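You operate a simulated robot arm through the tools that you are given. There is no shell and no other tool.

You are at the controls of a simulated robot arm. One attempt, no reset.

Task
Try the GO disc in the EARLY shell's mouth, then sort it.
Fine: stand it by the LID ring first; put the disc back; disc in to its shoulder means GOOD, else REDRAW.

It is judged by the outcome, as a careful person would: the job done as asked, and still so three seconds after it is handed in. It fails if anything else is knocked over, pushed out of place, dropped, spilled or broken. Lids that push on must go on centred and level and be pressed home; caps that screw on are set level and turned clockwise until they are tight.

Robot
A 7-joint arm with a two-finger parallel gripper, fixed in place. Base frame: the origin is on the floor under the middle of its stand, x ahead of it, y to its left, z up. Units: m, degrees, N and s.
It reaches about 1.247 m from its shoulder. Its first joint turns from -132.0 to 132.0 degrees. Payload 3.91 kg.
The tool frame sits at the grasp point between the pads (the TCP): z along the fingers, y along the line on which they close. The tips reach 0.03 m beyond it. Largest opening 0.11 m; finger width 0.02, thickness 0.01; the body of the gripper, 0.048 by 0.112 m, starts 0.055 m behind the TCP.
Orientation is told as [roll, pitch, yaw] about the base's x, y, z axes, in that order, counted from this pose: with the fingers straight down and closing along the base's y, the tool's x points along the base's -x, its y along +y and its z along -z.

Tools
- The arm moves only by the tool arm_command. Its argument "plan" is one flat list of numbers, 6 for each row, row after row: the shift along the tool's x, y, z in units of 20 mm (1.0 is 20 mm), then the turn, a rotation vector about the tool's x, y, z in units of 4 degrees (1.0 is 4 degrees). In form: [x, y, z, ax, ay, az, x, y, z, ax, ay, az, ...]. A call has 1 to 20 rows; each row shifts and turns the commanded pose from where the row before left it, along the tool's axes as they then stand. "hand" is the closure, from 0 (fully open) to 1 (shut), set as the call begins (left out, the last holds). A call with a number of a shift or a turn outside -1 to 1 is refused whole. Each row takes 0.2 s and may step no farther than 0.05 m and 8.6 degrees from the row before; otherwise, or with a gripper value out of range, the whole call is refused. A pose out of reach is approached as far as the arm can. The call stops where the force on the tool passes 40 N (or 10 N more than at its start, if that is more) or the arm is blocked; 0.2 s more then pass. Each finger travels about 0.108 m/s and halts on what it meets, pressing with about 26 N; the grip force reading is that of the motor and also rises with nothing between the fingers. The clock runs only during rows and for 0.2 s after the last one: add rows that do not move to give the fingers time. It gives the time, the measured TCP pose, the force on the tool (base axes), the opening and the grip force at its end, in the units of the frame above (readings bear some noise), with the torque about the TCP (base axes, N m) and any sound that the robot's microphone picked up, and new pictures: "pictures" is both (left out), scene, wrist or none.
- Cameras (640 x 400 px; columns grow to the right, rows downward): "scene" is fixed at [0.4021, 0.4988, 1.6572]; the picture's right is [0.82, 0.57, 0.00], its down [0.52, -0.76, -0.40] and it looks along [-0.22, 0.33, -0.92] (base axes); focal length 251 px, centre (320, 200). "wrist" rides on the gripper at [0.072, 0.017, -0.103] in the tool frame; the picture's right is [-0.23, 0.97, 0.00], its down [-0.76, -0.18, -0.62] and it looks along [-0.61, -0.14, 0.78] (tool axes); focal length 222 px, centre (320, 200).
- point_at(camera, pixels): for up to 12 pixels [column, row] of the newest picture of that camera ("zoom" is the newest enlarged one), the place [x, y, z] in the base frame of the surface seen there, good to about 0.003 m. No time passes.
- zoom(camera, box): a new picture of the part [left, top, right, bottom] of that camera's present view, enlarged. No time passes.
- finish_job(): hands the job in; it is judged then, once.

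Leave the gripper open and the arm clear of the work at the hand-in unless told otherwise.

The tools are called after ">>>" as name(argument=value, ...) on one line, values as JSON. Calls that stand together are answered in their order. arm_command: Moves the arm, as the interface text tells. Its arguments: {"type":"object","properties":{"plan":{"type":"array"},"hand":{"type":"number"},"pictures":{"type":"string","enum":["both","scene","wrist","none"]}},"required":["plan"]} The other tools are called the same way: point_at (camera, pixels) gives the place of the surface under pixels of a picture; zoom (camera, box) takes an enlarged picture of a part of a camera's view; finish_job () hands the job in.

At the start:

```text
time_s: 0.0
position: [0.0588, 0.5048, 1.2334]
tcp_rot: [0.1, -0.1, 0.1]
force: [0.8, 1.1, 0.4]
wrist_torque: [-0.03, 0.03, 0.0]
finger_gap: 0.1098
grasp_force: 0.2
```

scene: 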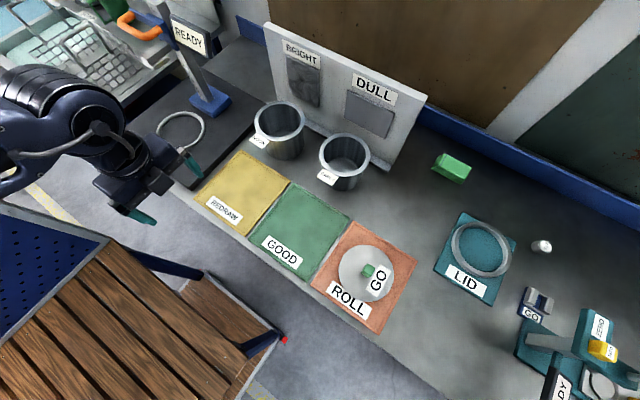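
wrist: 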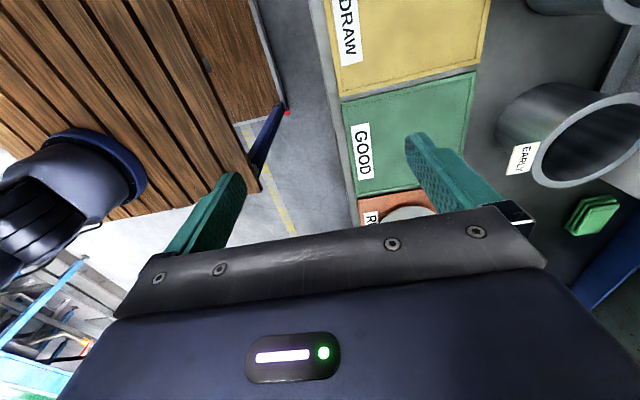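

I see the bench with two shells, the yellow REDRAW, green GOOD and red ROLL mats, and the LID ring on a teal mat. The GO disc is on the ROLL mat, with a green knob at about (368,271). I'll zoom in on the details first.

>>> zoom(camera="scene", box=[240, 80, 400, 180])

>>> zoom(camera="scene", box=[300, 210, 440, 340])

>>> zoom(camera="scene", box=[420, 200, 580, 320])

>>> zoom(camera="scene", box=[500, 280, 640, 400])

>>> point_at(camera="scene", pixels=[[368, 268], [352, 270], [366, 250], [240, 195], [295, 230], [345, 315], [345, 150], [280, 118], [480, 245], [465, 280], [320, 179], [258, 142]])

```text
4.00 times, centred on (320, 130) of scene
```

zoom: 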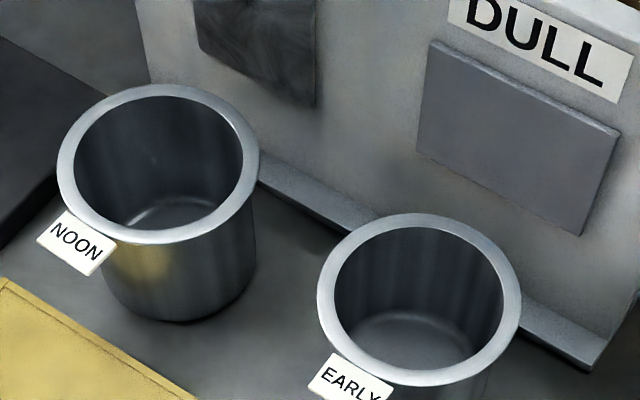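

```text
3.08 times, centred on (370, 275) of scene
```

zoom: 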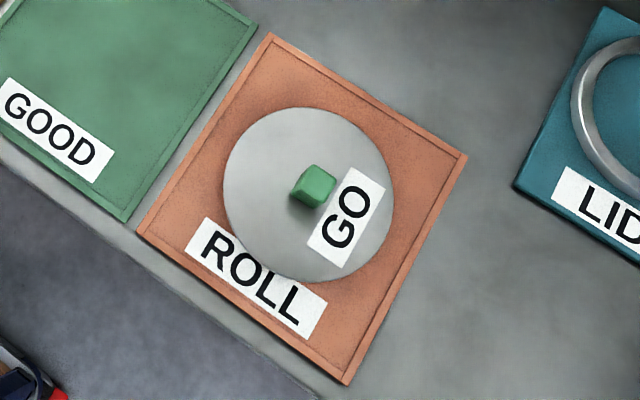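

```text
3.33 times, centred on (500, 260) of scene
```

zoom: 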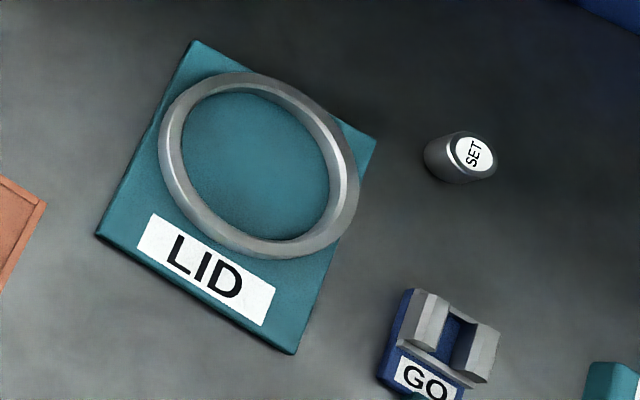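

```text
3.33 times, centred on (570, 340) of scene
```

zoom: 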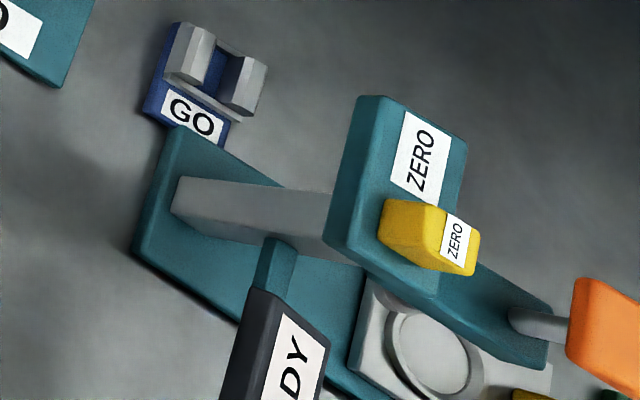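

```text
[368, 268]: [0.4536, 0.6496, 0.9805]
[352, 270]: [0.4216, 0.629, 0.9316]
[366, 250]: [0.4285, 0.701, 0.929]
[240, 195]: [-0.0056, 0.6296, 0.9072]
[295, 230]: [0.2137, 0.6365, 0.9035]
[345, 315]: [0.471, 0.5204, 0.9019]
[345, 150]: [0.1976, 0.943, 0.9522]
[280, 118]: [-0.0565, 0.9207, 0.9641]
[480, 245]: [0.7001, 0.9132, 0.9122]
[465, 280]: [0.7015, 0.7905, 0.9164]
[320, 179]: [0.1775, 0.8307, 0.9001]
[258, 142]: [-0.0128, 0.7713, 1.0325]
```

The disc lies flat on the ROLL mat with a knob on top. The EARLY shell stands in front of the BRIGHT/DULL board. Next I'll measure the shell rims, the disc edges, the LID ring and the mats.

>>> point_at(camera="scene", pixels=[[321, 155], [368, 157], [345, 135], [345, 174], [324, 145], [362, 141], [362, 171], [345, 165], [345, 192], [328, 180], [357, 187], [368, 170]])

>>> point_at(camera="scene", pixels=[[368, 264], [372, 273], [363, 272], [350, 263], [341, 270], [362, 247], [394, 270], [366, 299], [345, 290], [358, 220], [400, 262], [330, 286]])

>>> point_at(camera="scene", pixels=[[479, 222], [513, 252], [446, 271], [492, 305], [462, 235], [505, 265], [485, 275], [482, 225], [541, 246], [527, 295], [440, 220], [430, 280]])

>>> point_at(camera="scene", pixels=[[242, 152], [290, 185], [195, 203], [249, 235], [348, 216], [303, 281], [350, 221], [415, 258], [374, 335], [312, 286], [450, 168], [180, 130]])

```text
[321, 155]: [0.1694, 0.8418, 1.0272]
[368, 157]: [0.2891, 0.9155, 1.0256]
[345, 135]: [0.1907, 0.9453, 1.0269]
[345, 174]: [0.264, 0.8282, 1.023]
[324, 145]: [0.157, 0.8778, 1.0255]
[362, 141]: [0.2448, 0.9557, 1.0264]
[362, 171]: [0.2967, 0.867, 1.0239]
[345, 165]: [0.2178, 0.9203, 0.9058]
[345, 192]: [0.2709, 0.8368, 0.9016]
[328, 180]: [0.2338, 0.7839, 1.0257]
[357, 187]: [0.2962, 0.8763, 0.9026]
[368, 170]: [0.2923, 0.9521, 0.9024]
```

```text
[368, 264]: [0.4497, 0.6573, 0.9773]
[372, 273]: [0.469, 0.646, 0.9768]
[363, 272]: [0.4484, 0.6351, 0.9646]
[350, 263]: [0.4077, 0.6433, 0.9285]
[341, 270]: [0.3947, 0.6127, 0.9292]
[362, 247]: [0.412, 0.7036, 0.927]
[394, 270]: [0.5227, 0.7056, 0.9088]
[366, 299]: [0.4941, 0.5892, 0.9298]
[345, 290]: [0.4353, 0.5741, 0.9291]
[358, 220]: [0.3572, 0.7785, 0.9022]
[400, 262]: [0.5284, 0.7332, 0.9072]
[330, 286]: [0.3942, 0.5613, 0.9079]
```

```text
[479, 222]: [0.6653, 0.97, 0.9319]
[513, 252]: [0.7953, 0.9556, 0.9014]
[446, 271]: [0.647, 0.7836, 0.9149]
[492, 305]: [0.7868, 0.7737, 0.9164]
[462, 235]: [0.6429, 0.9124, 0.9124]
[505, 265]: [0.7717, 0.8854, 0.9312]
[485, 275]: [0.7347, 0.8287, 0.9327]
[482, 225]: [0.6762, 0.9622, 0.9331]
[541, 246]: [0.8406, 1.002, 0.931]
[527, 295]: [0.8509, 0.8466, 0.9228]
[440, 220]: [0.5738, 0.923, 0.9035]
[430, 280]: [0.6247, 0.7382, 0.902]
```

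```text
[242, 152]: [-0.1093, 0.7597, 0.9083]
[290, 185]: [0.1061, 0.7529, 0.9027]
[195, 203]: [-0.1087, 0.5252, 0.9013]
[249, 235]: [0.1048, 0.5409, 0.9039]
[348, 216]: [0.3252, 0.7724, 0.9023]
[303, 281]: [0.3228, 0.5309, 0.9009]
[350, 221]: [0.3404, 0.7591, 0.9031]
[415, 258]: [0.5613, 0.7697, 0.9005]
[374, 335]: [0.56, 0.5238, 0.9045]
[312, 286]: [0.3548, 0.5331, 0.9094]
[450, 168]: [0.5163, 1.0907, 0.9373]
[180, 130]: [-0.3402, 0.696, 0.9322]
```

The bench is at z≈0.902, and the EARLY rim is at z≈1.025, centred near (0.228, 0.886). I'll look closer at the shell's side from the wrist camera, and at the areas round the LID ring and the stand.

>>> zoom(camera="wrist", box=[480, 60, 640, 260])

>>> zoom(camera="scene", box=[305, 125, 385, 200])

>>> zoom(camera="scene", box=[0, 0, 260, 240])

>>> point_at(camera="scene", pixels=[[517, 350], [545, 320], [590, 320], [560, 370], [600, 390], [575, 360], [530, 300], [610, 330], [600, 350], [480, 350], [500, 380], [520, 330]])

```text
2.00 times, centred on (560, 160) of wrist
```

zoom: 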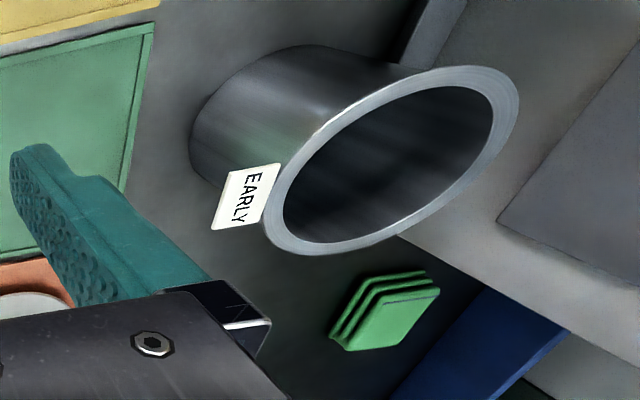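

```text
5.33 times, centred on (345, 162) of scene
```

zoom: 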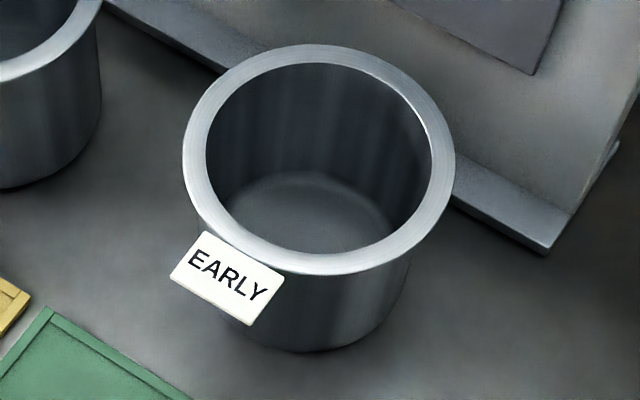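

```text
1.67 times, centred on (130, 120) of scene
```

zoom: 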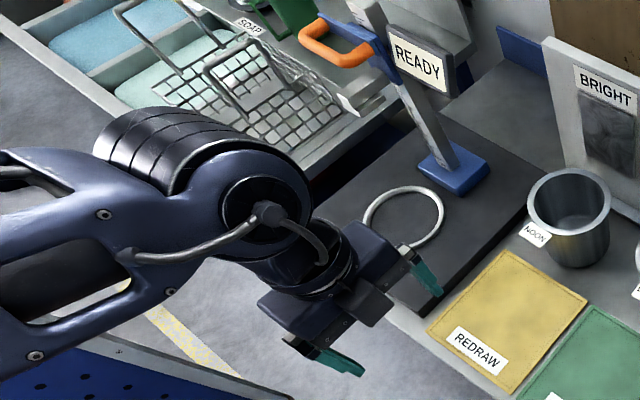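

```text
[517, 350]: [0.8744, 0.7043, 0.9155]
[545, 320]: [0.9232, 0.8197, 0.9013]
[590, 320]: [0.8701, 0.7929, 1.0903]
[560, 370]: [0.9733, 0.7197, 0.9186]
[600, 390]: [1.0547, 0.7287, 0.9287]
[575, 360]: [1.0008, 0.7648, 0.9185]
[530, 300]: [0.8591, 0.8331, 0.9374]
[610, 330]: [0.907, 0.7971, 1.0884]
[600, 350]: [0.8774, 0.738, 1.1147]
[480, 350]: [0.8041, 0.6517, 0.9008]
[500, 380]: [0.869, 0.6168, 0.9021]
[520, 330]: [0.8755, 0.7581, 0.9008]
```

The shell seems to have an outward flange at its rim over a narrower body. I'll zoom on it again and measure the body, flange and bore radii.

>>> zoom(camera="scene", box=[305, 125, 385, 200])

>>> point_at(camera="zoom", pixels=[[194, 150], [445, 160], [325, 53], [320, 263], [235, 90], [410, 85], [400, 240], [330, 290], [370, 285], [350, 320], [395, 275], [320, 335]])

>>> point_at(camera="zoom", pixels=[[260, 130], [330, 90], [390, 150], [330, 230], [280, 200], [380, 220], [300, 180], [340, 120], [220, 130], [425, 150], [215, 280], [260, 290]])

```text
5.33 times, centred on (345, 162) of scene
```

zoom: 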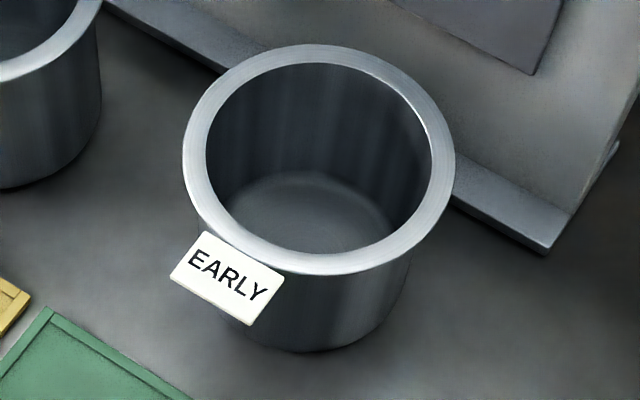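

```text
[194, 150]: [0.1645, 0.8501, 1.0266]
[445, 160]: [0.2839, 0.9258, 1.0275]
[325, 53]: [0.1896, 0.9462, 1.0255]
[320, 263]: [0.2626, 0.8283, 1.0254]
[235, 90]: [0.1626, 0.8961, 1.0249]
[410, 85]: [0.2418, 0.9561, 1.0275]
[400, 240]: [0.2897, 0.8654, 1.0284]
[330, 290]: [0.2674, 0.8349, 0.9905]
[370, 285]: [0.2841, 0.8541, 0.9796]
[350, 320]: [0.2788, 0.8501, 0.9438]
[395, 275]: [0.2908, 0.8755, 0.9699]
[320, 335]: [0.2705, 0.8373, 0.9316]
```

```text
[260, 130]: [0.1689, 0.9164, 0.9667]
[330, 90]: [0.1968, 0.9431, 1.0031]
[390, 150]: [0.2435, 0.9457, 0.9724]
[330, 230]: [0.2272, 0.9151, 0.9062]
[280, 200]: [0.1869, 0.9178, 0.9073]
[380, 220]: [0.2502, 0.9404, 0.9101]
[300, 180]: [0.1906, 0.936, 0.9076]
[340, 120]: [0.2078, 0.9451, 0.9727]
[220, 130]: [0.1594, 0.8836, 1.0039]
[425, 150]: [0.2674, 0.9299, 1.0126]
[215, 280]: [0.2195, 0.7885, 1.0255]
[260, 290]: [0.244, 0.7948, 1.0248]
```

Body outer radius is about 0.066, flange radius about 0.075 and bore radius about 0.0625, so the bore is about 0.125 across. With the fingers open inside the bore, their outside span reaches 0.13, so I can hold the shell from inside. I'll check the board's geometry and the REDRAW/LID areas before moving.

>>> point_at(camera="scene", pixels=[[268, 26], [345, 60], [426, 97], [393, 165], [390, 160], [388, 172], [330, 120], [375, 115], [300, 85], [275, 95], [400, 130], [310, 125]])

>>> point_at(camera="scene", pixels=[[452, 246], [456, 230], [470, 224], [497, 236], [509, 258], [500, 274], [478, 270], [460, 260], [434, 270], [462, 213], [435, 260], [446, 240]])

```text
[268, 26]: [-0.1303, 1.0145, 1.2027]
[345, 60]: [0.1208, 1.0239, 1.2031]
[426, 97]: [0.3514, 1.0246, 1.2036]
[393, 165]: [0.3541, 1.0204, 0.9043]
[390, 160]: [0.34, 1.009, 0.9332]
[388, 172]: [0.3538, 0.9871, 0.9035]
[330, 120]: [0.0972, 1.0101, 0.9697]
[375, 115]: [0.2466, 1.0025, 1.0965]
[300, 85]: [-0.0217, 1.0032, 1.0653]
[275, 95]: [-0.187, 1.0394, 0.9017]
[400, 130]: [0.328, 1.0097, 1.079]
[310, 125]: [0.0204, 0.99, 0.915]
```

```text
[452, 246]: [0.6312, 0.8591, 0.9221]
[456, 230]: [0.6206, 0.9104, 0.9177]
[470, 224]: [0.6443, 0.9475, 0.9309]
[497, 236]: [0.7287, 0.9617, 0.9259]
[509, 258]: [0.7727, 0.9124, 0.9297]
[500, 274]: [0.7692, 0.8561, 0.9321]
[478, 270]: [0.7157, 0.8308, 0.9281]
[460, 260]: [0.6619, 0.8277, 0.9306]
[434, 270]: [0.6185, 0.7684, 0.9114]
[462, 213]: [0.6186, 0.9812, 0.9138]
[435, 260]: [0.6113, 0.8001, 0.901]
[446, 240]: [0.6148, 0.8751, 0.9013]
```

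The board's face is at y≈1.005 and it stands to z≈1.203. The LID mat runs x 0.619–0.80 and y 0.77–0.985, with the ring centred near (0.705, 0.895). I'll move over the EARLY shell at constant height and narrow the fingers part way.

>>> arm_command(plan=[-0.417, 0.955, 0, 0, 0, 0, -0.417, 0.955, 0, 0, 0, 0, -0.417, 0.955, 0, 0, 0, 0, -0.417, 0.955, 0, 0, 0, 0, -0.417, 0.955, 0, 0, 0, 0, -0.417, 0.955, 0, 0, 0, 0, -0.417, 0.955, 0, 0, 0, 0, -0.417, 0.955, 0, 0, 0, 0, -0.417, 0.955, 0, 0, 0, 0, -0.417, 0.955, 0, 0, 0, 0, -0.417, 0.955, 0, 0, 0, 0, -0.417, 0.955, 0, 0, 0, 0, -0.417, 0.955, 0, 0, 0, 0, -0.417, 0.955, 0, 0, 0, 0, -0.417, 0.955, 0, 0, 0, 0, -0.417, 0.955, 0, 0, 0, 0, -0.417, 0.955, 0, 0, 0, 0, -0.417, 0.955, 0, 0, 0, 0, -0.417, 0.955, 0, 0, 0, 0, -0.417, 0.955, 0, 0, 0, 0], hand=0.25)

```text
time_s: 4.2
position: [0.224, 0.8847, 1.2353]
tcp_rot: [0.1, 0.0, 0.1]
force: [0.7, -0.7, 1.7]
wrist_torque: [0.06, 0.0, -0.02]
finger_gap: 0.0825
grasp_force: 0.0
```

scene: 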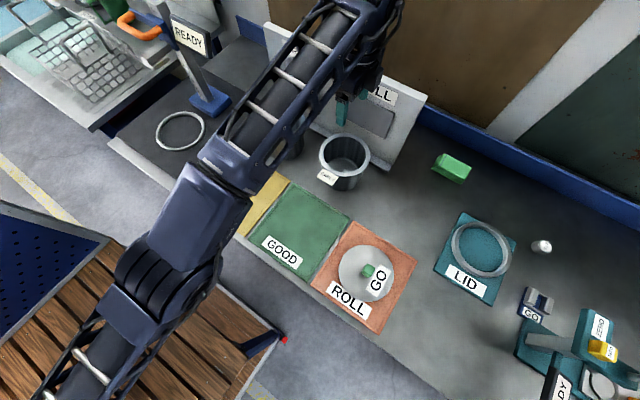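
wrist: 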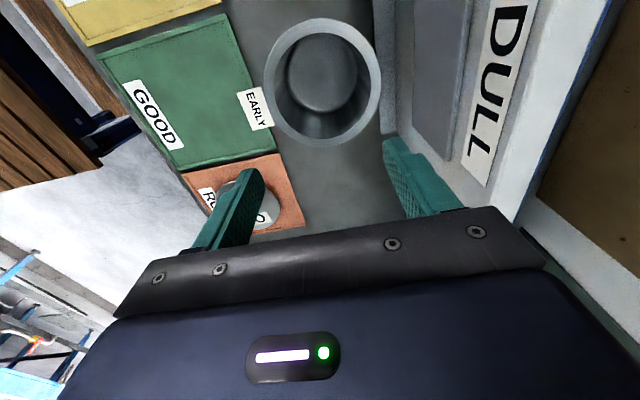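

The TCP is over the shell, and the wrist camera shows the mouth around (322,82). I'll measure the rim from this view.

>>> zoom(camera="wrist", box=[240, 5, 400, 155])

```text
2.67 times, centred on (320, 80) of wrist
```

zoom: 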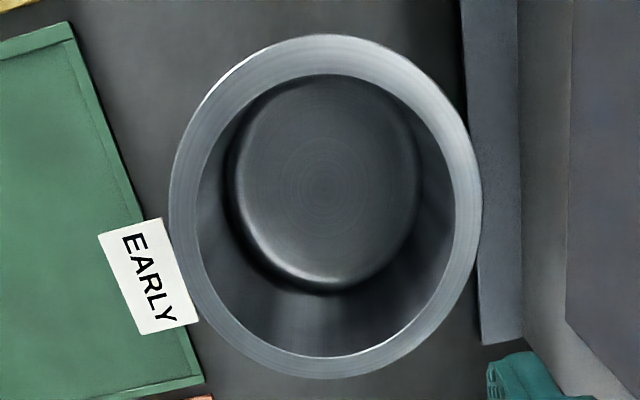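

>>> point_at(camera="zoom", pixels=[[182, 190], [468, 215], [330, 54], [325, 367], [225, 100], [430, 105], [225, 325], [425, 325], [172, 200], [479, 220], [325, 38], [325, 376]])

>>> point_at(camera="zoom", pixels=[[194, 210], [458, 205], [326, 70], [326, 358], [210, 240], [445, 260], [325, 340], [325, 80], [325, 185], [262, 340], [400, 340], [300, 200]])

```text
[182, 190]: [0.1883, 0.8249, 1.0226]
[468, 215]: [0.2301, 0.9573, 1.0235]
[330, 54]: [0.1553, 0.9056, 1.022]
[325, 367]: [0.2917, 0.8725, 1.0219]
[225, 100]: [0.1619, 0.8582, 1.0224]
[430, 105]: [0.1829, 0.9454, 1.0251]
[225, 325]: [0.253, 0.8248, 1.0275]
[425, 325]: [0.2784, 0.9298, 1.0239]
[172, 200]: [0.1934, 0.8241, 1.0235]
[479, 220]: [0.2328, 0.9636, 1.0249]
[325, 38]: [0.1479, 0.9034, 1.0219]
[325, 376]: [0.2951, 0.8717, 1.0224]
```

```text
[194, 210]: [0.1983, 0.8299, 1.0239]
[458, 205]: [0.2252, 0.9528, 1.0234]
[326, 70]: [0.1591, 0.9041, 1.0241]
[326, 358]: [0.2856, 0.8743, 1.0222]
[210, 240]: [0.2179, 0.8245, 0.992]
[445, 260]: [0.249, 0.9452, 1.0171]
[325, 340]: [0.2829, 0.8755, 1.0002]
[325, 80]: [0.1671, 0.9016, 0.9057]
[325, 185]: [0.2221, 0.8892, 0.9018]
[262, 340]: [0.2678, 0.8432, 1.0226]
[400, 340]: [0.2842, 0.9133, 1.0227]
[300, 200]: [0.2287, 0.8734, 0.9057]
```

From this view the shell centre is about (0.223, 0.888), bore ≈0.126. I'm at y 0.885, so I'll shift +3 mm in y and go down until the tips are just above the rim.

>>> arm_command(plan=[0, 0.15, 1, 0, 0, 0, 0, 0, 1, 0, 0, 0, 0, 0, 1, 0, 0, 0, 0, 0, 1, 0, 0, 0, 0, 0, 1, 0, 0, 0, 0, 0, 1, 0, 0, 0, 0, 0, 1, 0, 0, 0, 0, 0, 0.5, 0, 0, 0], hand=0.25)

```text
time_s: 6.0
position: [0.2242, 0.8905, 1.084]
tcp_rot: [0.0, -0.1, 0.0]
force: [-0.6, 0.3, 0.7]
wrist_torque: [0.01, -0.01, -0.01]
finger_gap: 0.0826
grasp_force: 0.1
```

scene: 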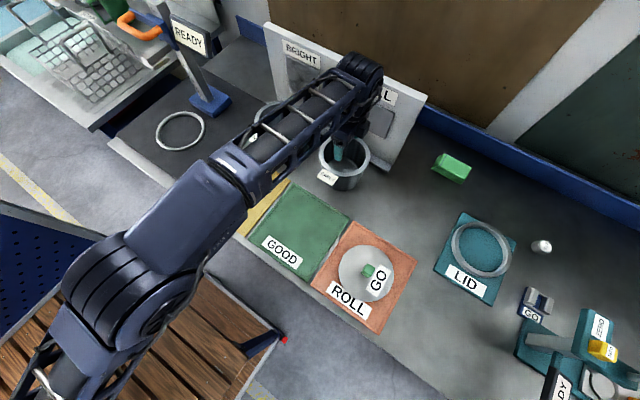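
wrist: 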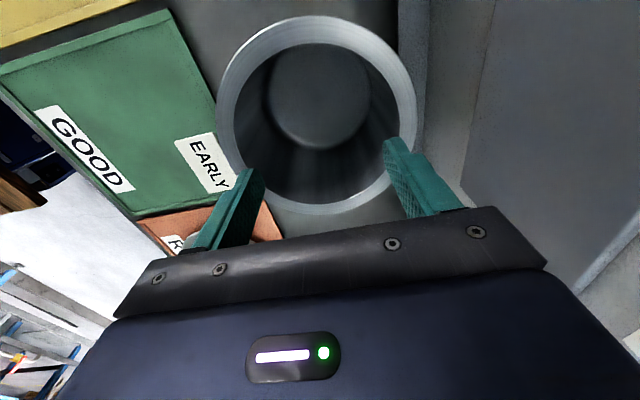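

The tips are about 3 cm above the rim. I'll hold still once to see the reading noise, then check the tips against the mouth.

>>> arm_command(plan=[0, 0, 0, 0, 0, 0], pictures="none")

>>> arm_command(plan=[0, 0, 0, 0, 0, 0], pictures="none")

>>> zoom(camera="wrist", box=[180, 0, 480, 260])

>>> zoom(camera="scene", box=[300, 110, 390, 200])

```text
time_s: 6.4
position: [0.2245, 0.8908, 1.0836]
tcp_rot: [-0.1, 0.0, 0.0]
force: [0.0, -0.5, 0.4]
wrist_torque: [-0.02, 0.01, 0.01]
finger_gap: 0.0822
grasp_force: 0.1
```

```text
time_s: 6.8
position: [0.2234, 0.8905, 1.0844]
tcp_rot: [0.0, 0.0, 0.0]
force: [-0.9, 0.2, 0.2]
wrist_torque: [-0.01, -0.01, -0.01]
finger_gap: 0.0822
grasp_force: 0.0
```

```text
1.54 times, centred on (330, 130) of wrist
```

zoom: 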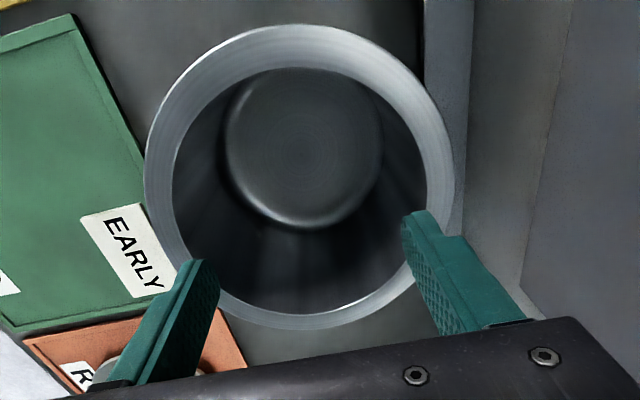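

```text
4.44 times, centred on (345, 155) of scene
```

zoom: 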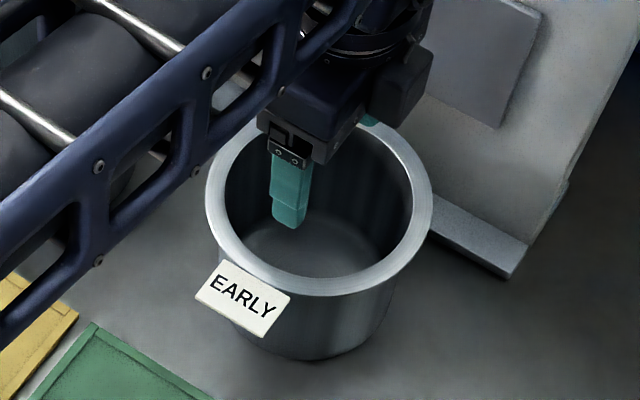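

>>> point_at(camera="wrist", pixels=[[224.8, 113.8], [407.9, 120], [313.8, 25], [317, 206.5], [250, 55], [382, 55], [368, 190], [340, 203], [236, 150], [402, 90], [285, 200], [280, 35]])

```text
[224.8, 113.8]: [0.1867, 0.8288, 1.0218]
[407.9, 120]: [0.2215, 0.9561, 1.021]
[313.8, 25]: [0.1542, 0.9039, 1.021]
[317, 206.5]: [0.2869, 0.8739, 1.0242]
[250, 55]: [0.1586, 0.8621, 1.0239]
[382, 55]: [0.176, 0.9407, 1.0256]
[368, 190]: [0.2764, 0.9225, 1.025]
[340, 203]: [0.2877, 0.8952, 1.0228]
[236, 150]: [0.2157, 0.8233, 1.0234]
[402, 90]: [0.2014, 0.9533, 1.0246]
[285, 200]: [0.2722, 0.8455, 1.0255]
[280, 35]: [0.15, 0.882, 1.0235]
```

The averaged mouth centre is about (0.222, 0.888). I'll trim by about -2 mm in x and y and lower the fingers inside the bore to TCP z≈0.993, which leaves the hand body clear of the rim.

>>> arm_command(plan=[0.1, -0.13, 0.5, 0, 0, 0, 0, 0, 0.9, 0, 0, 0, 0, 0, 0.9, 0, 0, 0, 0, 0, 0.9, 0, 0, 0, 0, 0, 0.9, 0, 0, 0, 0, 0, 0.45, 0, 0, 0], hand=0.25)

```text
time_s: 8.2
position: [0.2236, 0.8889, 0.9929]
tcp_rot: [0.0, 0.0, 0.0]
force: [0.7, -0.2, 0.7]
wrist_torque: [-0.01, -0.02, 0.02]
finger_gap: 0.0828
grasp_force: 0.0
```

scene: 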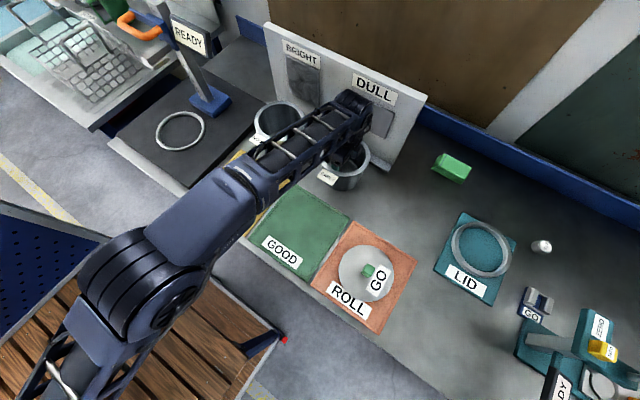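
wrist: 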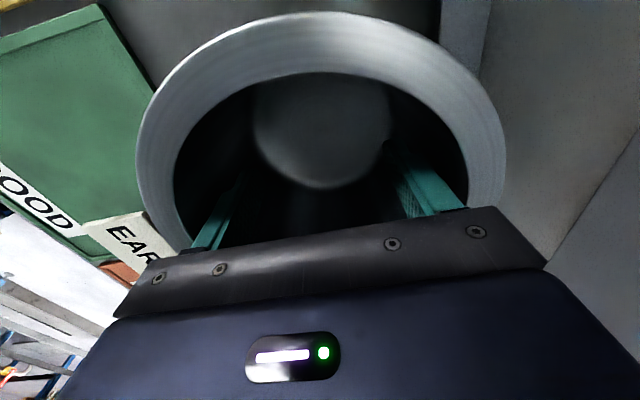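

Both fingers are inside the bore with no contact force. I'll open slowly to press outward on the bore wall, to 0.08 first and then fully.

>>> arm_command(plan=[0, 0, 0, 0, 0, 0, 0, 0, 0, 0, 0, 0], hand=0.08, pictures="none")

>>> arm_command(plan=[0, 0, 0, 0, 0, 0, 0, 0, 0, 0, 0, 0, 0, 0, 0, 0, 0, 0], hand=0.0)

```text
time_s: 8.8
position: [0.2225, 0.8872, 0.9923]
tcp_rot: [0.0, 0.1, 0.0]
force: [-0.7, -0.2, -1.4]
wrist_torque: [0.02, 0.01, -0.01]
finger_gap: 0.0912
grasp_force: 0.0
```

```text
time_s: 9.6
position: [0.2222, 0.8876, 0.9932]
tcp_rot: [0.0, -0.1, 0.0]
force: [0.7, 0.6, -2.2]
wrist_torque: [0.01, 0.03, -0.03]
finger_gap: 0.0917
grasp_force: 0.1
```

scene: 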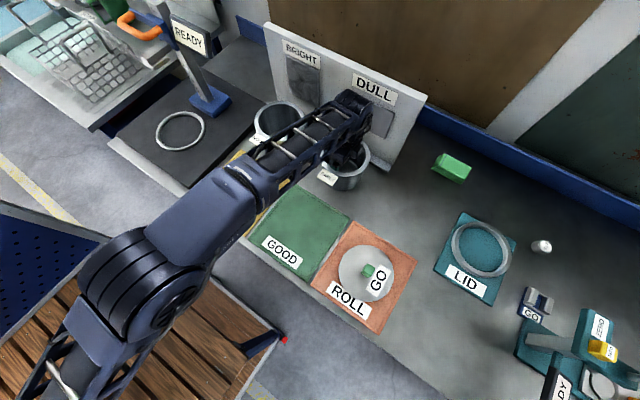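
wrist: 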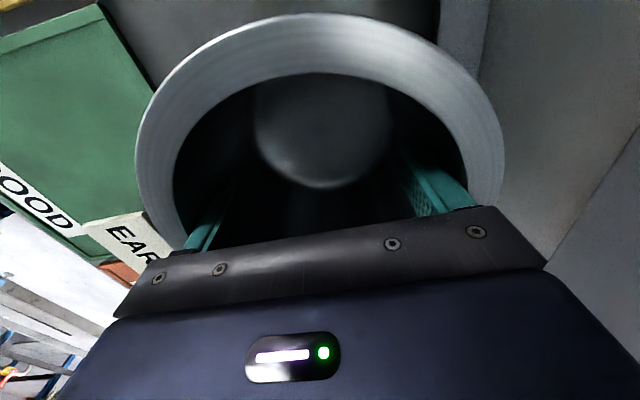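

The fingers halted at a gap of 0.0917 instead of 0.11, so they're pressing on the bore wall. I'll do a small test lift of 8 mm and watch the force.

>>> arm_command(plan=[0, 0, -0.1, 0, 0, 0, 0, 0, -0.1, 0, 0, 0, 0, 0, -0.2, 0, 0, 0], hand=0.0)

>>> zoom(camera="scene", box=[300, 110, 390, 200])

```text
time_s: 10.4
position: [0.2227, 0.8872, 1.0003]
tcp_rot: [0.0, 0.1, 0.0]
force: [-0.7, 0.8, -2.3]
wrist_torque: [-0.02, 0.0, -0.01]
finger_gap: 0.0912
grasp_force: 0.1
```

scene: 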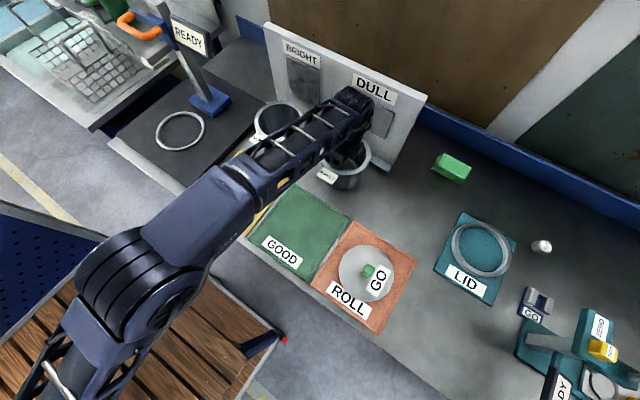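
wrist: 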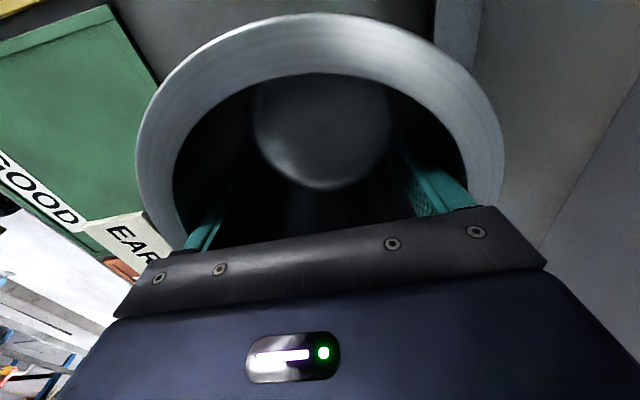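

```text
4.44 times, centred on (345, 155) of scene
```

zoom: 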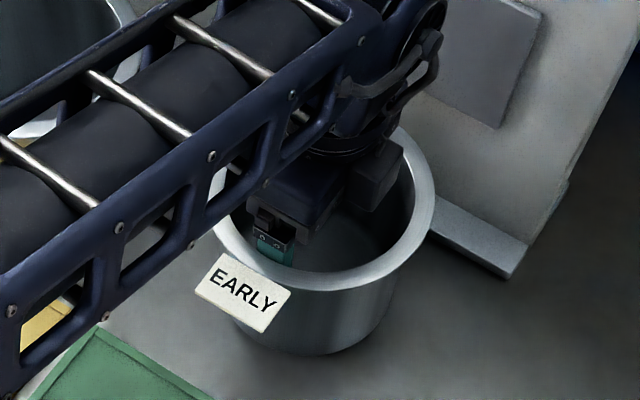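

The rim kept its place in the wrist picture while the mat moved, and the load reads about 2.3 N, so the shell is lifting. I'll confirm the rim height, then lift on.

>>> point_at(camera="wrist", pixels=[[320, 45], [160, 150], [485, 150], [230, 75], [420, 75]])

>>> arm_command(plan=[0, 0, -0.3, 0, 0, 0, 0, 0, -0.5, 0, 0, 0, 0, 0, -0.5, 0, 0, 0, 0, 0, -0.5, 0, 0, 0, 0, 0, -0.5, 0, 0, 0], hand=0.0)

```text
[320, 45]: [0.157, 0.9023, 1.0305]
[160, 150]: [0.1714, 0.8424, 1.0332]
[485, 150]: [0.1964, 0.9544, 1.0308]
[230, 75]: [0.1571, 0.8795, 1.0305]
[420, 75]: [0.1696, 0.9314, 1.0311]
```

```text
time_s: 11.6
position: [0.2218, 0.8862, 1.0467]
tcp_rot: [-0.1, 0.0, 0.0]
force: [-0.2, 0.4, -3.3]
wrist_torque: [-0.02, 0.01, -0.01]
finger_gap: 0.0916
grasp_force: 0.0
```

scene: 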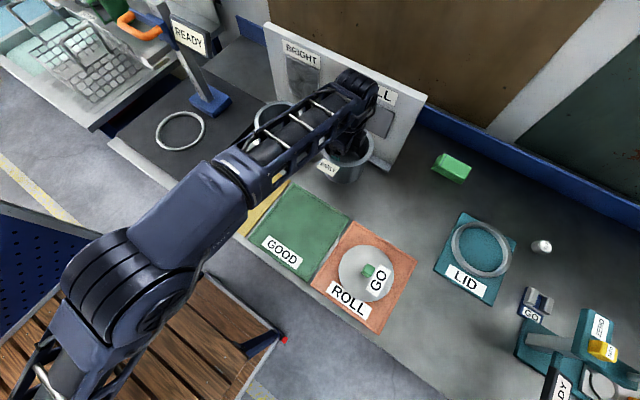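
wrist: 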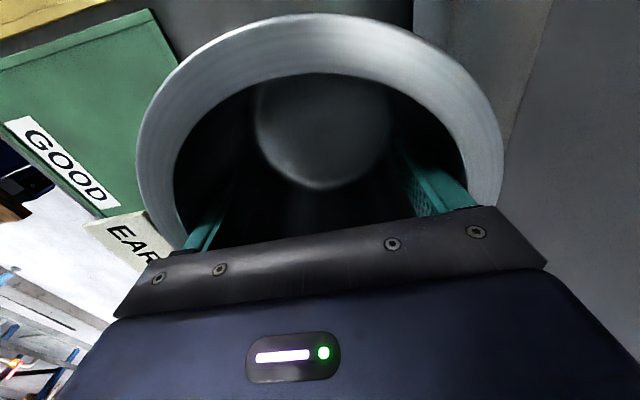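

The shell is held firmly with its bottom about 5 cm off the bench. I'll carry it sideways along +x to about (0.53, 0.888), just left of the LID mat.

>>> arm_command(plan=[-0.3, 0, 0, 0, 0, 0, -0.6, 0, 0, 0, 0, 0, -0.85, 0, 0, 0, 0, 0, -0.85, 0, 0, 0, 0, 0, -0.85, 0, 0, 0, 0, 0, -0.85, 0, 0, 0, 0, 0, -0.85, 0, 0, 0, 0, 0, -0.85, 0, 0, 0, 0, 0, -0.85, 0, 0, 0, 0, 0, -0.85, 0, 0, 0, 0, 0, -0.85, 0, 0, 0, 0, 0, -0.85, 0, 0, 0, 0, 0, -0.85, 0, 0, 0, 0, 0, -0.85, 0, 0, 0, 0, 0, -0.85, 0, 0, 0, 0, 0, -0.85, 0, 0, 0, 0, 0, -0.85, 0, 0, 0, 0, 0, -0.85, 0, 0, 0, 0, 0, -0.6, 0, 0, 0, 0, 0, -0.3, 0, 0, 0, 0, 0], hand=0.0)

```text
time_s: 15.8
position: [0.5237, 0.8695, 1.0433]
tcp_rot: [0.0, 0.1, 0.1]
force: [-0.5, -0.4, -2.7]
wrist_torque: [-0.01, -0.01, 0.0]
finger_gap: 0.0919
grasp_force: 0.0
out of reach, approached as far as the arm can: row 17, 18, 19
```

scene: 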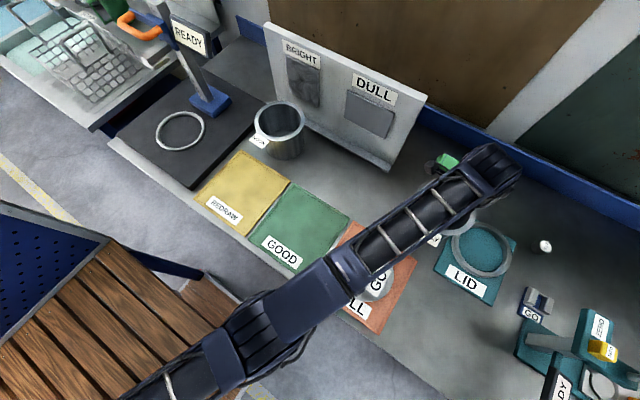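
wrist: 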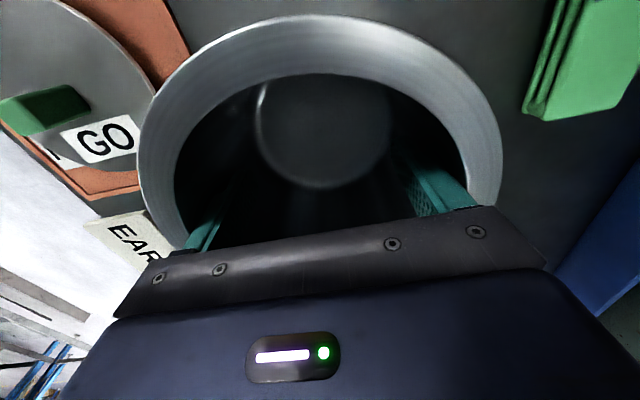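

The arm hit its reach limit at (0.524, 0.870), radius about 1.015 m. The left spot is too far for comfortable work, so I'll stand the shell directly in front of the LID ring at about (0.68, 0.688), which is about 0.97 m out. First I'll come in along -y and check the pose.

>>> arm_command(plan=[0, -0.3, 0, 0, 0, 0, 0, -0.6, 0, 0, 0, 0, 0, -0.8, 0, 0, 0, 0, 0, -0.8, 0, 0, 0, 0, 0, -0.6, 0, 0, 0, 0, 0, -0.3, 0, 0, 0, 0], hand=0.0)

>>> point_at(camera="scene", pixels=[[560, 385], [550, 395], [565, 362], [525, 345], [540, 372], [440, 330], [420, 365], [445, 385], [470, 320], [430, 300]])

```text
time_s: 17.2
position: [0.5399, 0.8582, 1.0523]
tcp_rot: [-0.1, 0.1, 0.0]
force: [-0.5, -0.7, -2.2]
wrist_torque: [-0.01, -0.01, -0.03]
finger_gap: 0.0919
grasp_force: 0.0
out of reach, approached as far as the arm can: row 2, 3, 4, 5, 6
```

scene: 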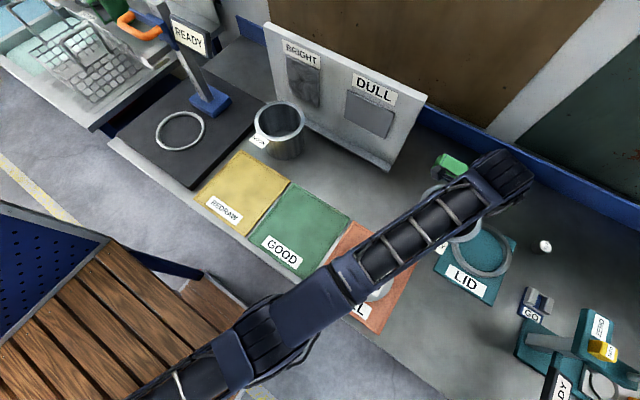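
wrist: 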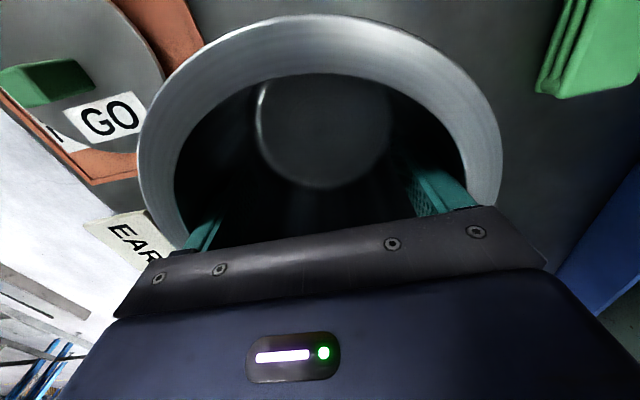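

```text
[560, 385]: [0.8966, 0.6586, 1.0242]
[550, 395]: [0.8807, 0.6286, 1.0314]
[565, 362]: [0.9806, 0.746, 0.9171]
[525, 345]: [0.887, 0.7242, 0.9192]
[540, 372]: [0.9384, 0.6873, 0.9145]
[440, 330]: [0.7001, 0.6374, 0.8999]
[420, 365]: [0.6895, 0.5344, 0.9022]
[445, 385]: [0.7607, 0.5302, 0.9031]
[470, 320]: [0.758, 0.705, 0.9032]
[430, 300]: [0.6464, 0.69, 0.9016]
```

The arm lagged behind the command. I'll hold with no-move rows to see where the commanded pose settles.

>>> arm_command(plan=[0, 0, 0, 0, 0, 0, 0, 0, 0, 0, 0, 0, 0, 0, 0, 0, 0, 0], hand=0.0, pictures="none")

```text
time_s: 18.0
position: [0.5388, 0.86, 1.0523]
tcp_rot: [0.0, 0.1, 0.1]
force: [0.3, -0.2, -2.6]
wrist_torque: [0.0, -0.02, 0.01]
finger_gap: 0.0919
grasp_force: 0.0
```

It stays at radius ≈1.015 m, so the arm looks stretched straight and can't easily pull inward. I'll try pulling radially in with a slight rise, a few rows at a time.

>>> arm_command(plan=[0.53, -0.85, -0.4, 0, 0, 0, 0.53, -0.85, -0.4, 0, 0, 0, 0.53, -0.85, -0.2, 0, 0, 0], hand=0.0, pictures="scene")

```text
time_s: 18.8
position: [0.5314, 0.8559, 1.0807]
tcp_rot: [-0.1, 0.0, 0.0]
force: [-0.7, 0.4, -1.9]
wrist_torque: [-0.01, -0.01, 0.0]
finger_gap: 0.0917
grasp_force: 0.0
out of reach, approached as far as the arm can: row 1, 2, 3
```

scene: 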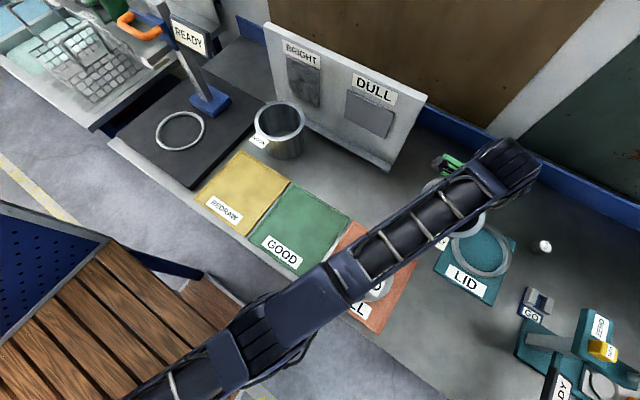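

It slid along the reach sphere (radius 1.007 now, z 1.081). I'll keep pulling inward with fuller steps to get the elbow to bend.

>>> arm_command(plan=[0.62, -1, 0, 0, 0, 0, 0.62, -1, 0, 0, 0, 0, 0.62, -1, 0, 0, 0, 0, 0.62, -1, 0, 0, 0, 0], hand=0.0, pictures="scene")

```text
time_s: 19.8
position: [0.5204, 0.8569, 1.0916]
tcp_rot: [-0.2, 0.1, 0.0]
force: [0.3, -0.4, -2.5]
wrist_torque: [-0.06, 0.01, 0.0]
finger_gap: 0.0916
grasp_force: 0.0
out of reach, approached as far as the arm can: row 1, 2, 3, 4
```

scene: 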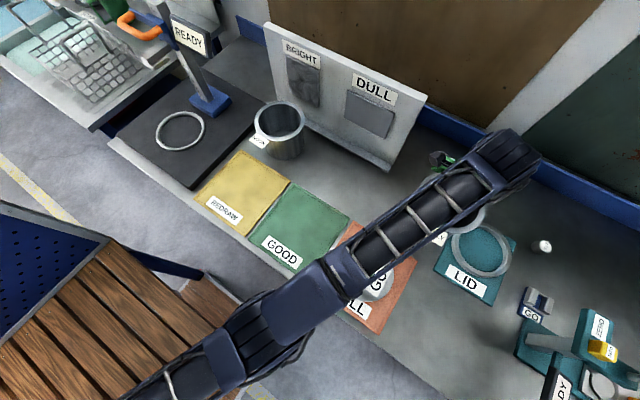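

>>> arm_command(plan=[0.62, -1, 0.2, 0, 0, 0, 0.62, -1, 0.2, 0, 0, 0, 0.62, -1, 0.2, 0, 0, 0, 0.62, -1, 0.2, 0, 0, 0, 0.62, -1, 0.2, 0, 0, 0, 0.62, -1, 0.2, 0, 0, 0, 0.62, -1, 0.2, 0, 0, 0, 0.62, -1, 0.2, 0, 0, 0], hand=0.0, pictures="both")

```text
time_s: 21.6
position: [0.4996, 0.8626, 1.1009]
tcp_rot: [0.0, 0.0, 0.1]
force: [-0.2, -0.6, -2.5]
wrist_torque: [-0.03, -0.02, -0.01]
finger_gap: 0.0917
grasp_force: 0.1
out of reach, approached as far as the arm can: row 1, 2, 3, 4, 5, 6, 7, 8
```

scene: 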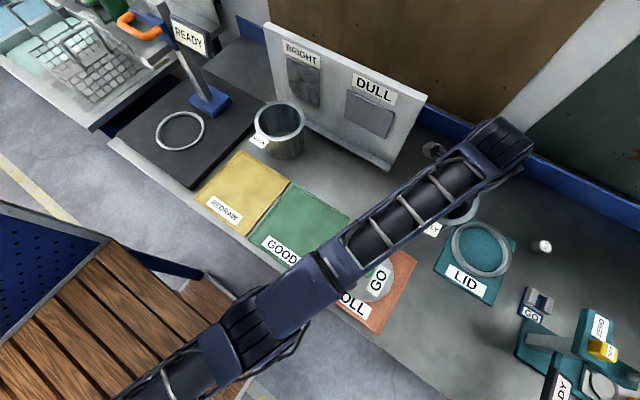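
wrist: 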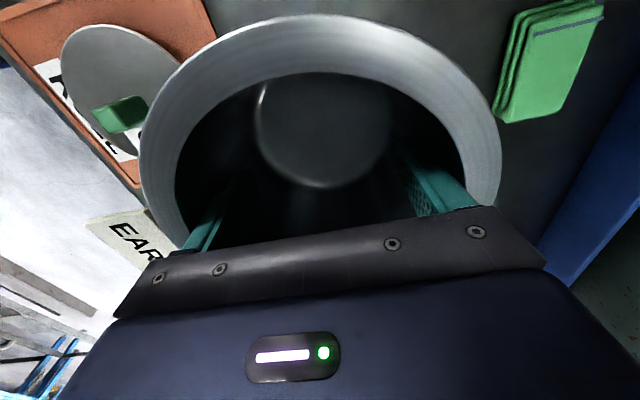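

It's creeping inward very slowly. I'll measure points on the arm itself to see whether the elbow is really straight.

>>> point_at(camera="scene", pixels=[[150, 383], [200, 355], [245, 335], [265, 345], [300, 295], [335, 265], [370, 245], [420, 205], [455, 180], [490, 155], [515, 140], [495, 180]])

```text
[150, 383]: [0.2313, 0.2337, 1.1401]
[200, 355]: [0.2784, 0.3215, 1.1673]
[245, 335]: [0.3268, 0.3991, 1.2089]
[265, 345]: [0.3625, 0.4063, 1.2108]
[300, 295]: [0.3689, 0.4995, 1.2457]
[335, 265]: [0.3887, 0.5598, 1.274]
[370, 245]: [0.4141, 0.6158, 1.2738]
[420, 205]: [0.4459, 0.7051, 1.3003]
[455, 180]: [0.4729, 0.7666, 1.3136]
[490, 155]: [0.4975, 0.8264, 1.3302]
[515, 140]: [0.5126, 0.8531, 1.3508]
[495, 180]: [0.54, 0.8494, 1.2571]
```

The upper arm slopes about 19° and the forearm about 14°, so the elbow is nearly straight and leaves the singularity slowly. I'll keep pulling inward at this height, where the shell bottom (about 1.01) clears everything.

>>> arm_command(plan=[0.58, -1, 0, 0, 0, 0, 0.58, -1, 0, 0, 0, 0, 0.58, -1, 0, 0, 0, 0, 0.58, -1, 0, 0, 0, 0, 0.58, -1, 0, 0, 0, 0, 0.58, -1, 0, 0, 0, 0], hand=0.0, pictures="none")

```text
time_s: 23.0
position: [0.4862, 0.862, 1.1184]
tcp_rot: [-0.1, 0.1, 0.0]
force: [-0.4, 0.5, -2.2]
wrist_torque: [0.02, 0.0, 0.01]
finger_gap: 0.0917
grasp_force: 0.2
out of reach, approached as far as the arm can: row 1, 2, 3, 4, 5, 6
```

It now drifts sideways rather than inward, so a wrist joint limit may be involved: the arm turned clockwise while the tool yaw stayed fixed. I'll turn the tool clockwise about its axis by 16° (harmless to the round shell) and watch.

>>> arm_command(plan=[0, 0, 0, 0, 0, 1, 0, 0, 0, 0, 0, 1, 0, 0, 0, 0, 0, 1, 0, 0, 0, 0, 0, 1], hand=0.0, pictures="none")

```text
time_s: 24.0
position: [0.4866, 0.8634, 1.1181]
tcp_rot: [0.1, -0.1, -16.0]
force: [0.0, -0.9, -2.4]
wrist_torque: [0.0, 0.02, 0.02]
finger_gap: 0.0919
grasp_force: 0.0
```

The yaw turned freely to -16°. Now I'll try the inward pull again along base (-0.49, -0.87).

>>> arm_command(plan=[0.23, -0.97, 0, 0, 0, 0, 0.23, -0.97, 0, 0, 0, 0, 0.23, -0.97, 0, 0, 0, 0, 0.23, -0.97, 0, 0, 0, 0], hand=0.0, pictures="none")

```text
time_s: 25.0
position: [0.4828, 0.8634, 1.1265]
tcp_rot: [-0.2, 0.0, -15.9]
force: [-0.8, -0.6, -2.1]
wrist_torque: [0.0, 0.01, -0.01]
finger_gap: 0.092
grasp_force: 0.0
out of reach, approached as far as the arm can: row 1, 2, 3, 4
```

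Still stuck radially. I'll test backing out along base -x, the way it came in.

>>> arm_command(plan=[0.961, -0.276, 0, 0, 0, 0, 0.961, -0.276, 0, 0, 0, 0, 0.961, -0.276, 0, 0, 0, 0, 0.961, -0.276, 0, 0, 0, 0], hand=0.0, pictures="scene")

```text
time_s: 26.0
position: [0.4079, 0.8829, 1.1333]
tcp_rot: [-0.1, 0.0, -16.1]
force: [0.2, -0.4, -2.3]
wrist_torque: [0.02, 0.06, -0.01]
finger_gap: 0.0919
grasp_force: 0.1
out of reach, approached as far as the arm can: row 1, 2, 3, 4
```

scene: 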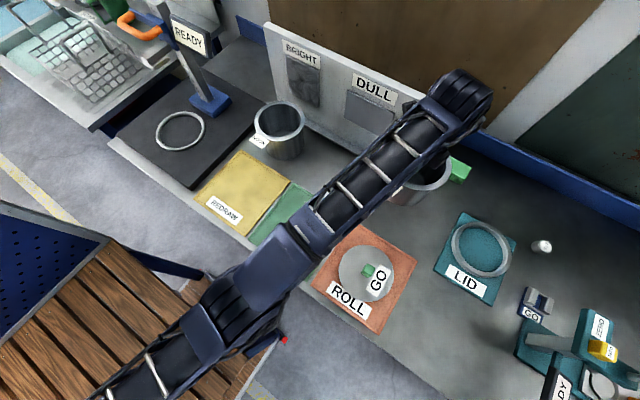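

It follows now: radius 0.973. The elbow should be bending, so I'll try base -y again for a few rows.

>>> arm_command(plan=[-0.276, -0.961, 0, 0, 0, 0, -0.276, -0.961, 0, 0, 0, 0, -0.276, -0.961, 0, 0, 0, 0, -0.276, -0.961, 0, 0, 0, 0], hand=0.0, pictures="none")

```text
time_s: 27.0
position: [0.4196, 0.8777, 1.1427]
tcp_rot: [-0.1, 0.0, -15.9]
force: [-0.3, -0.6, -2.2]
wrist_torque: [0.0, 0.0, -0.01]
finger_gap: 0.0918
grasp_force: 0.0
out of reach, approached as far as the arm can: row 1, 2, 3, 4
```

The radius stays at 0.973 with a sideways slide, so something else limits it. I'll take a fresh picture and measure the arm links.

>>> arm_command(plan=[0, 0, 0, 0, 0, 0], hand=0.0, pictures="both")

```text
time_s: 27.4
position: [0.4187, 0.8788, 1.1426]
tcp_rot: [0.0, 0.0, -16.1]
force: [0.3, -0.2, -2.2]
wrist_torque: [0.02, -0.01, 0.0]
finger_gap: 0.0919
grasp_force: 0.0
```

scene: 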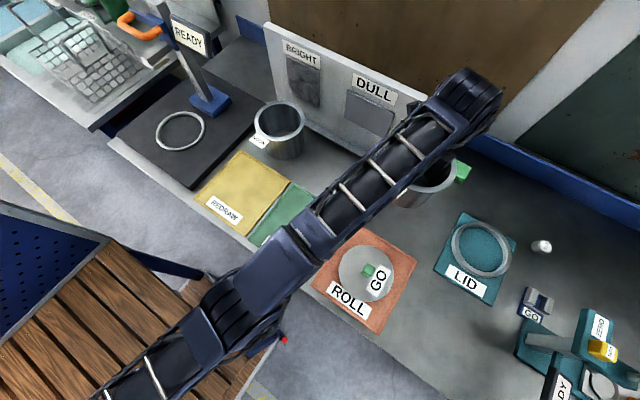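
wrist: 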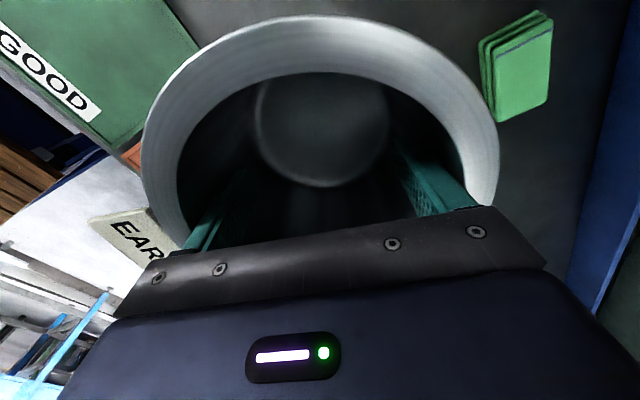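

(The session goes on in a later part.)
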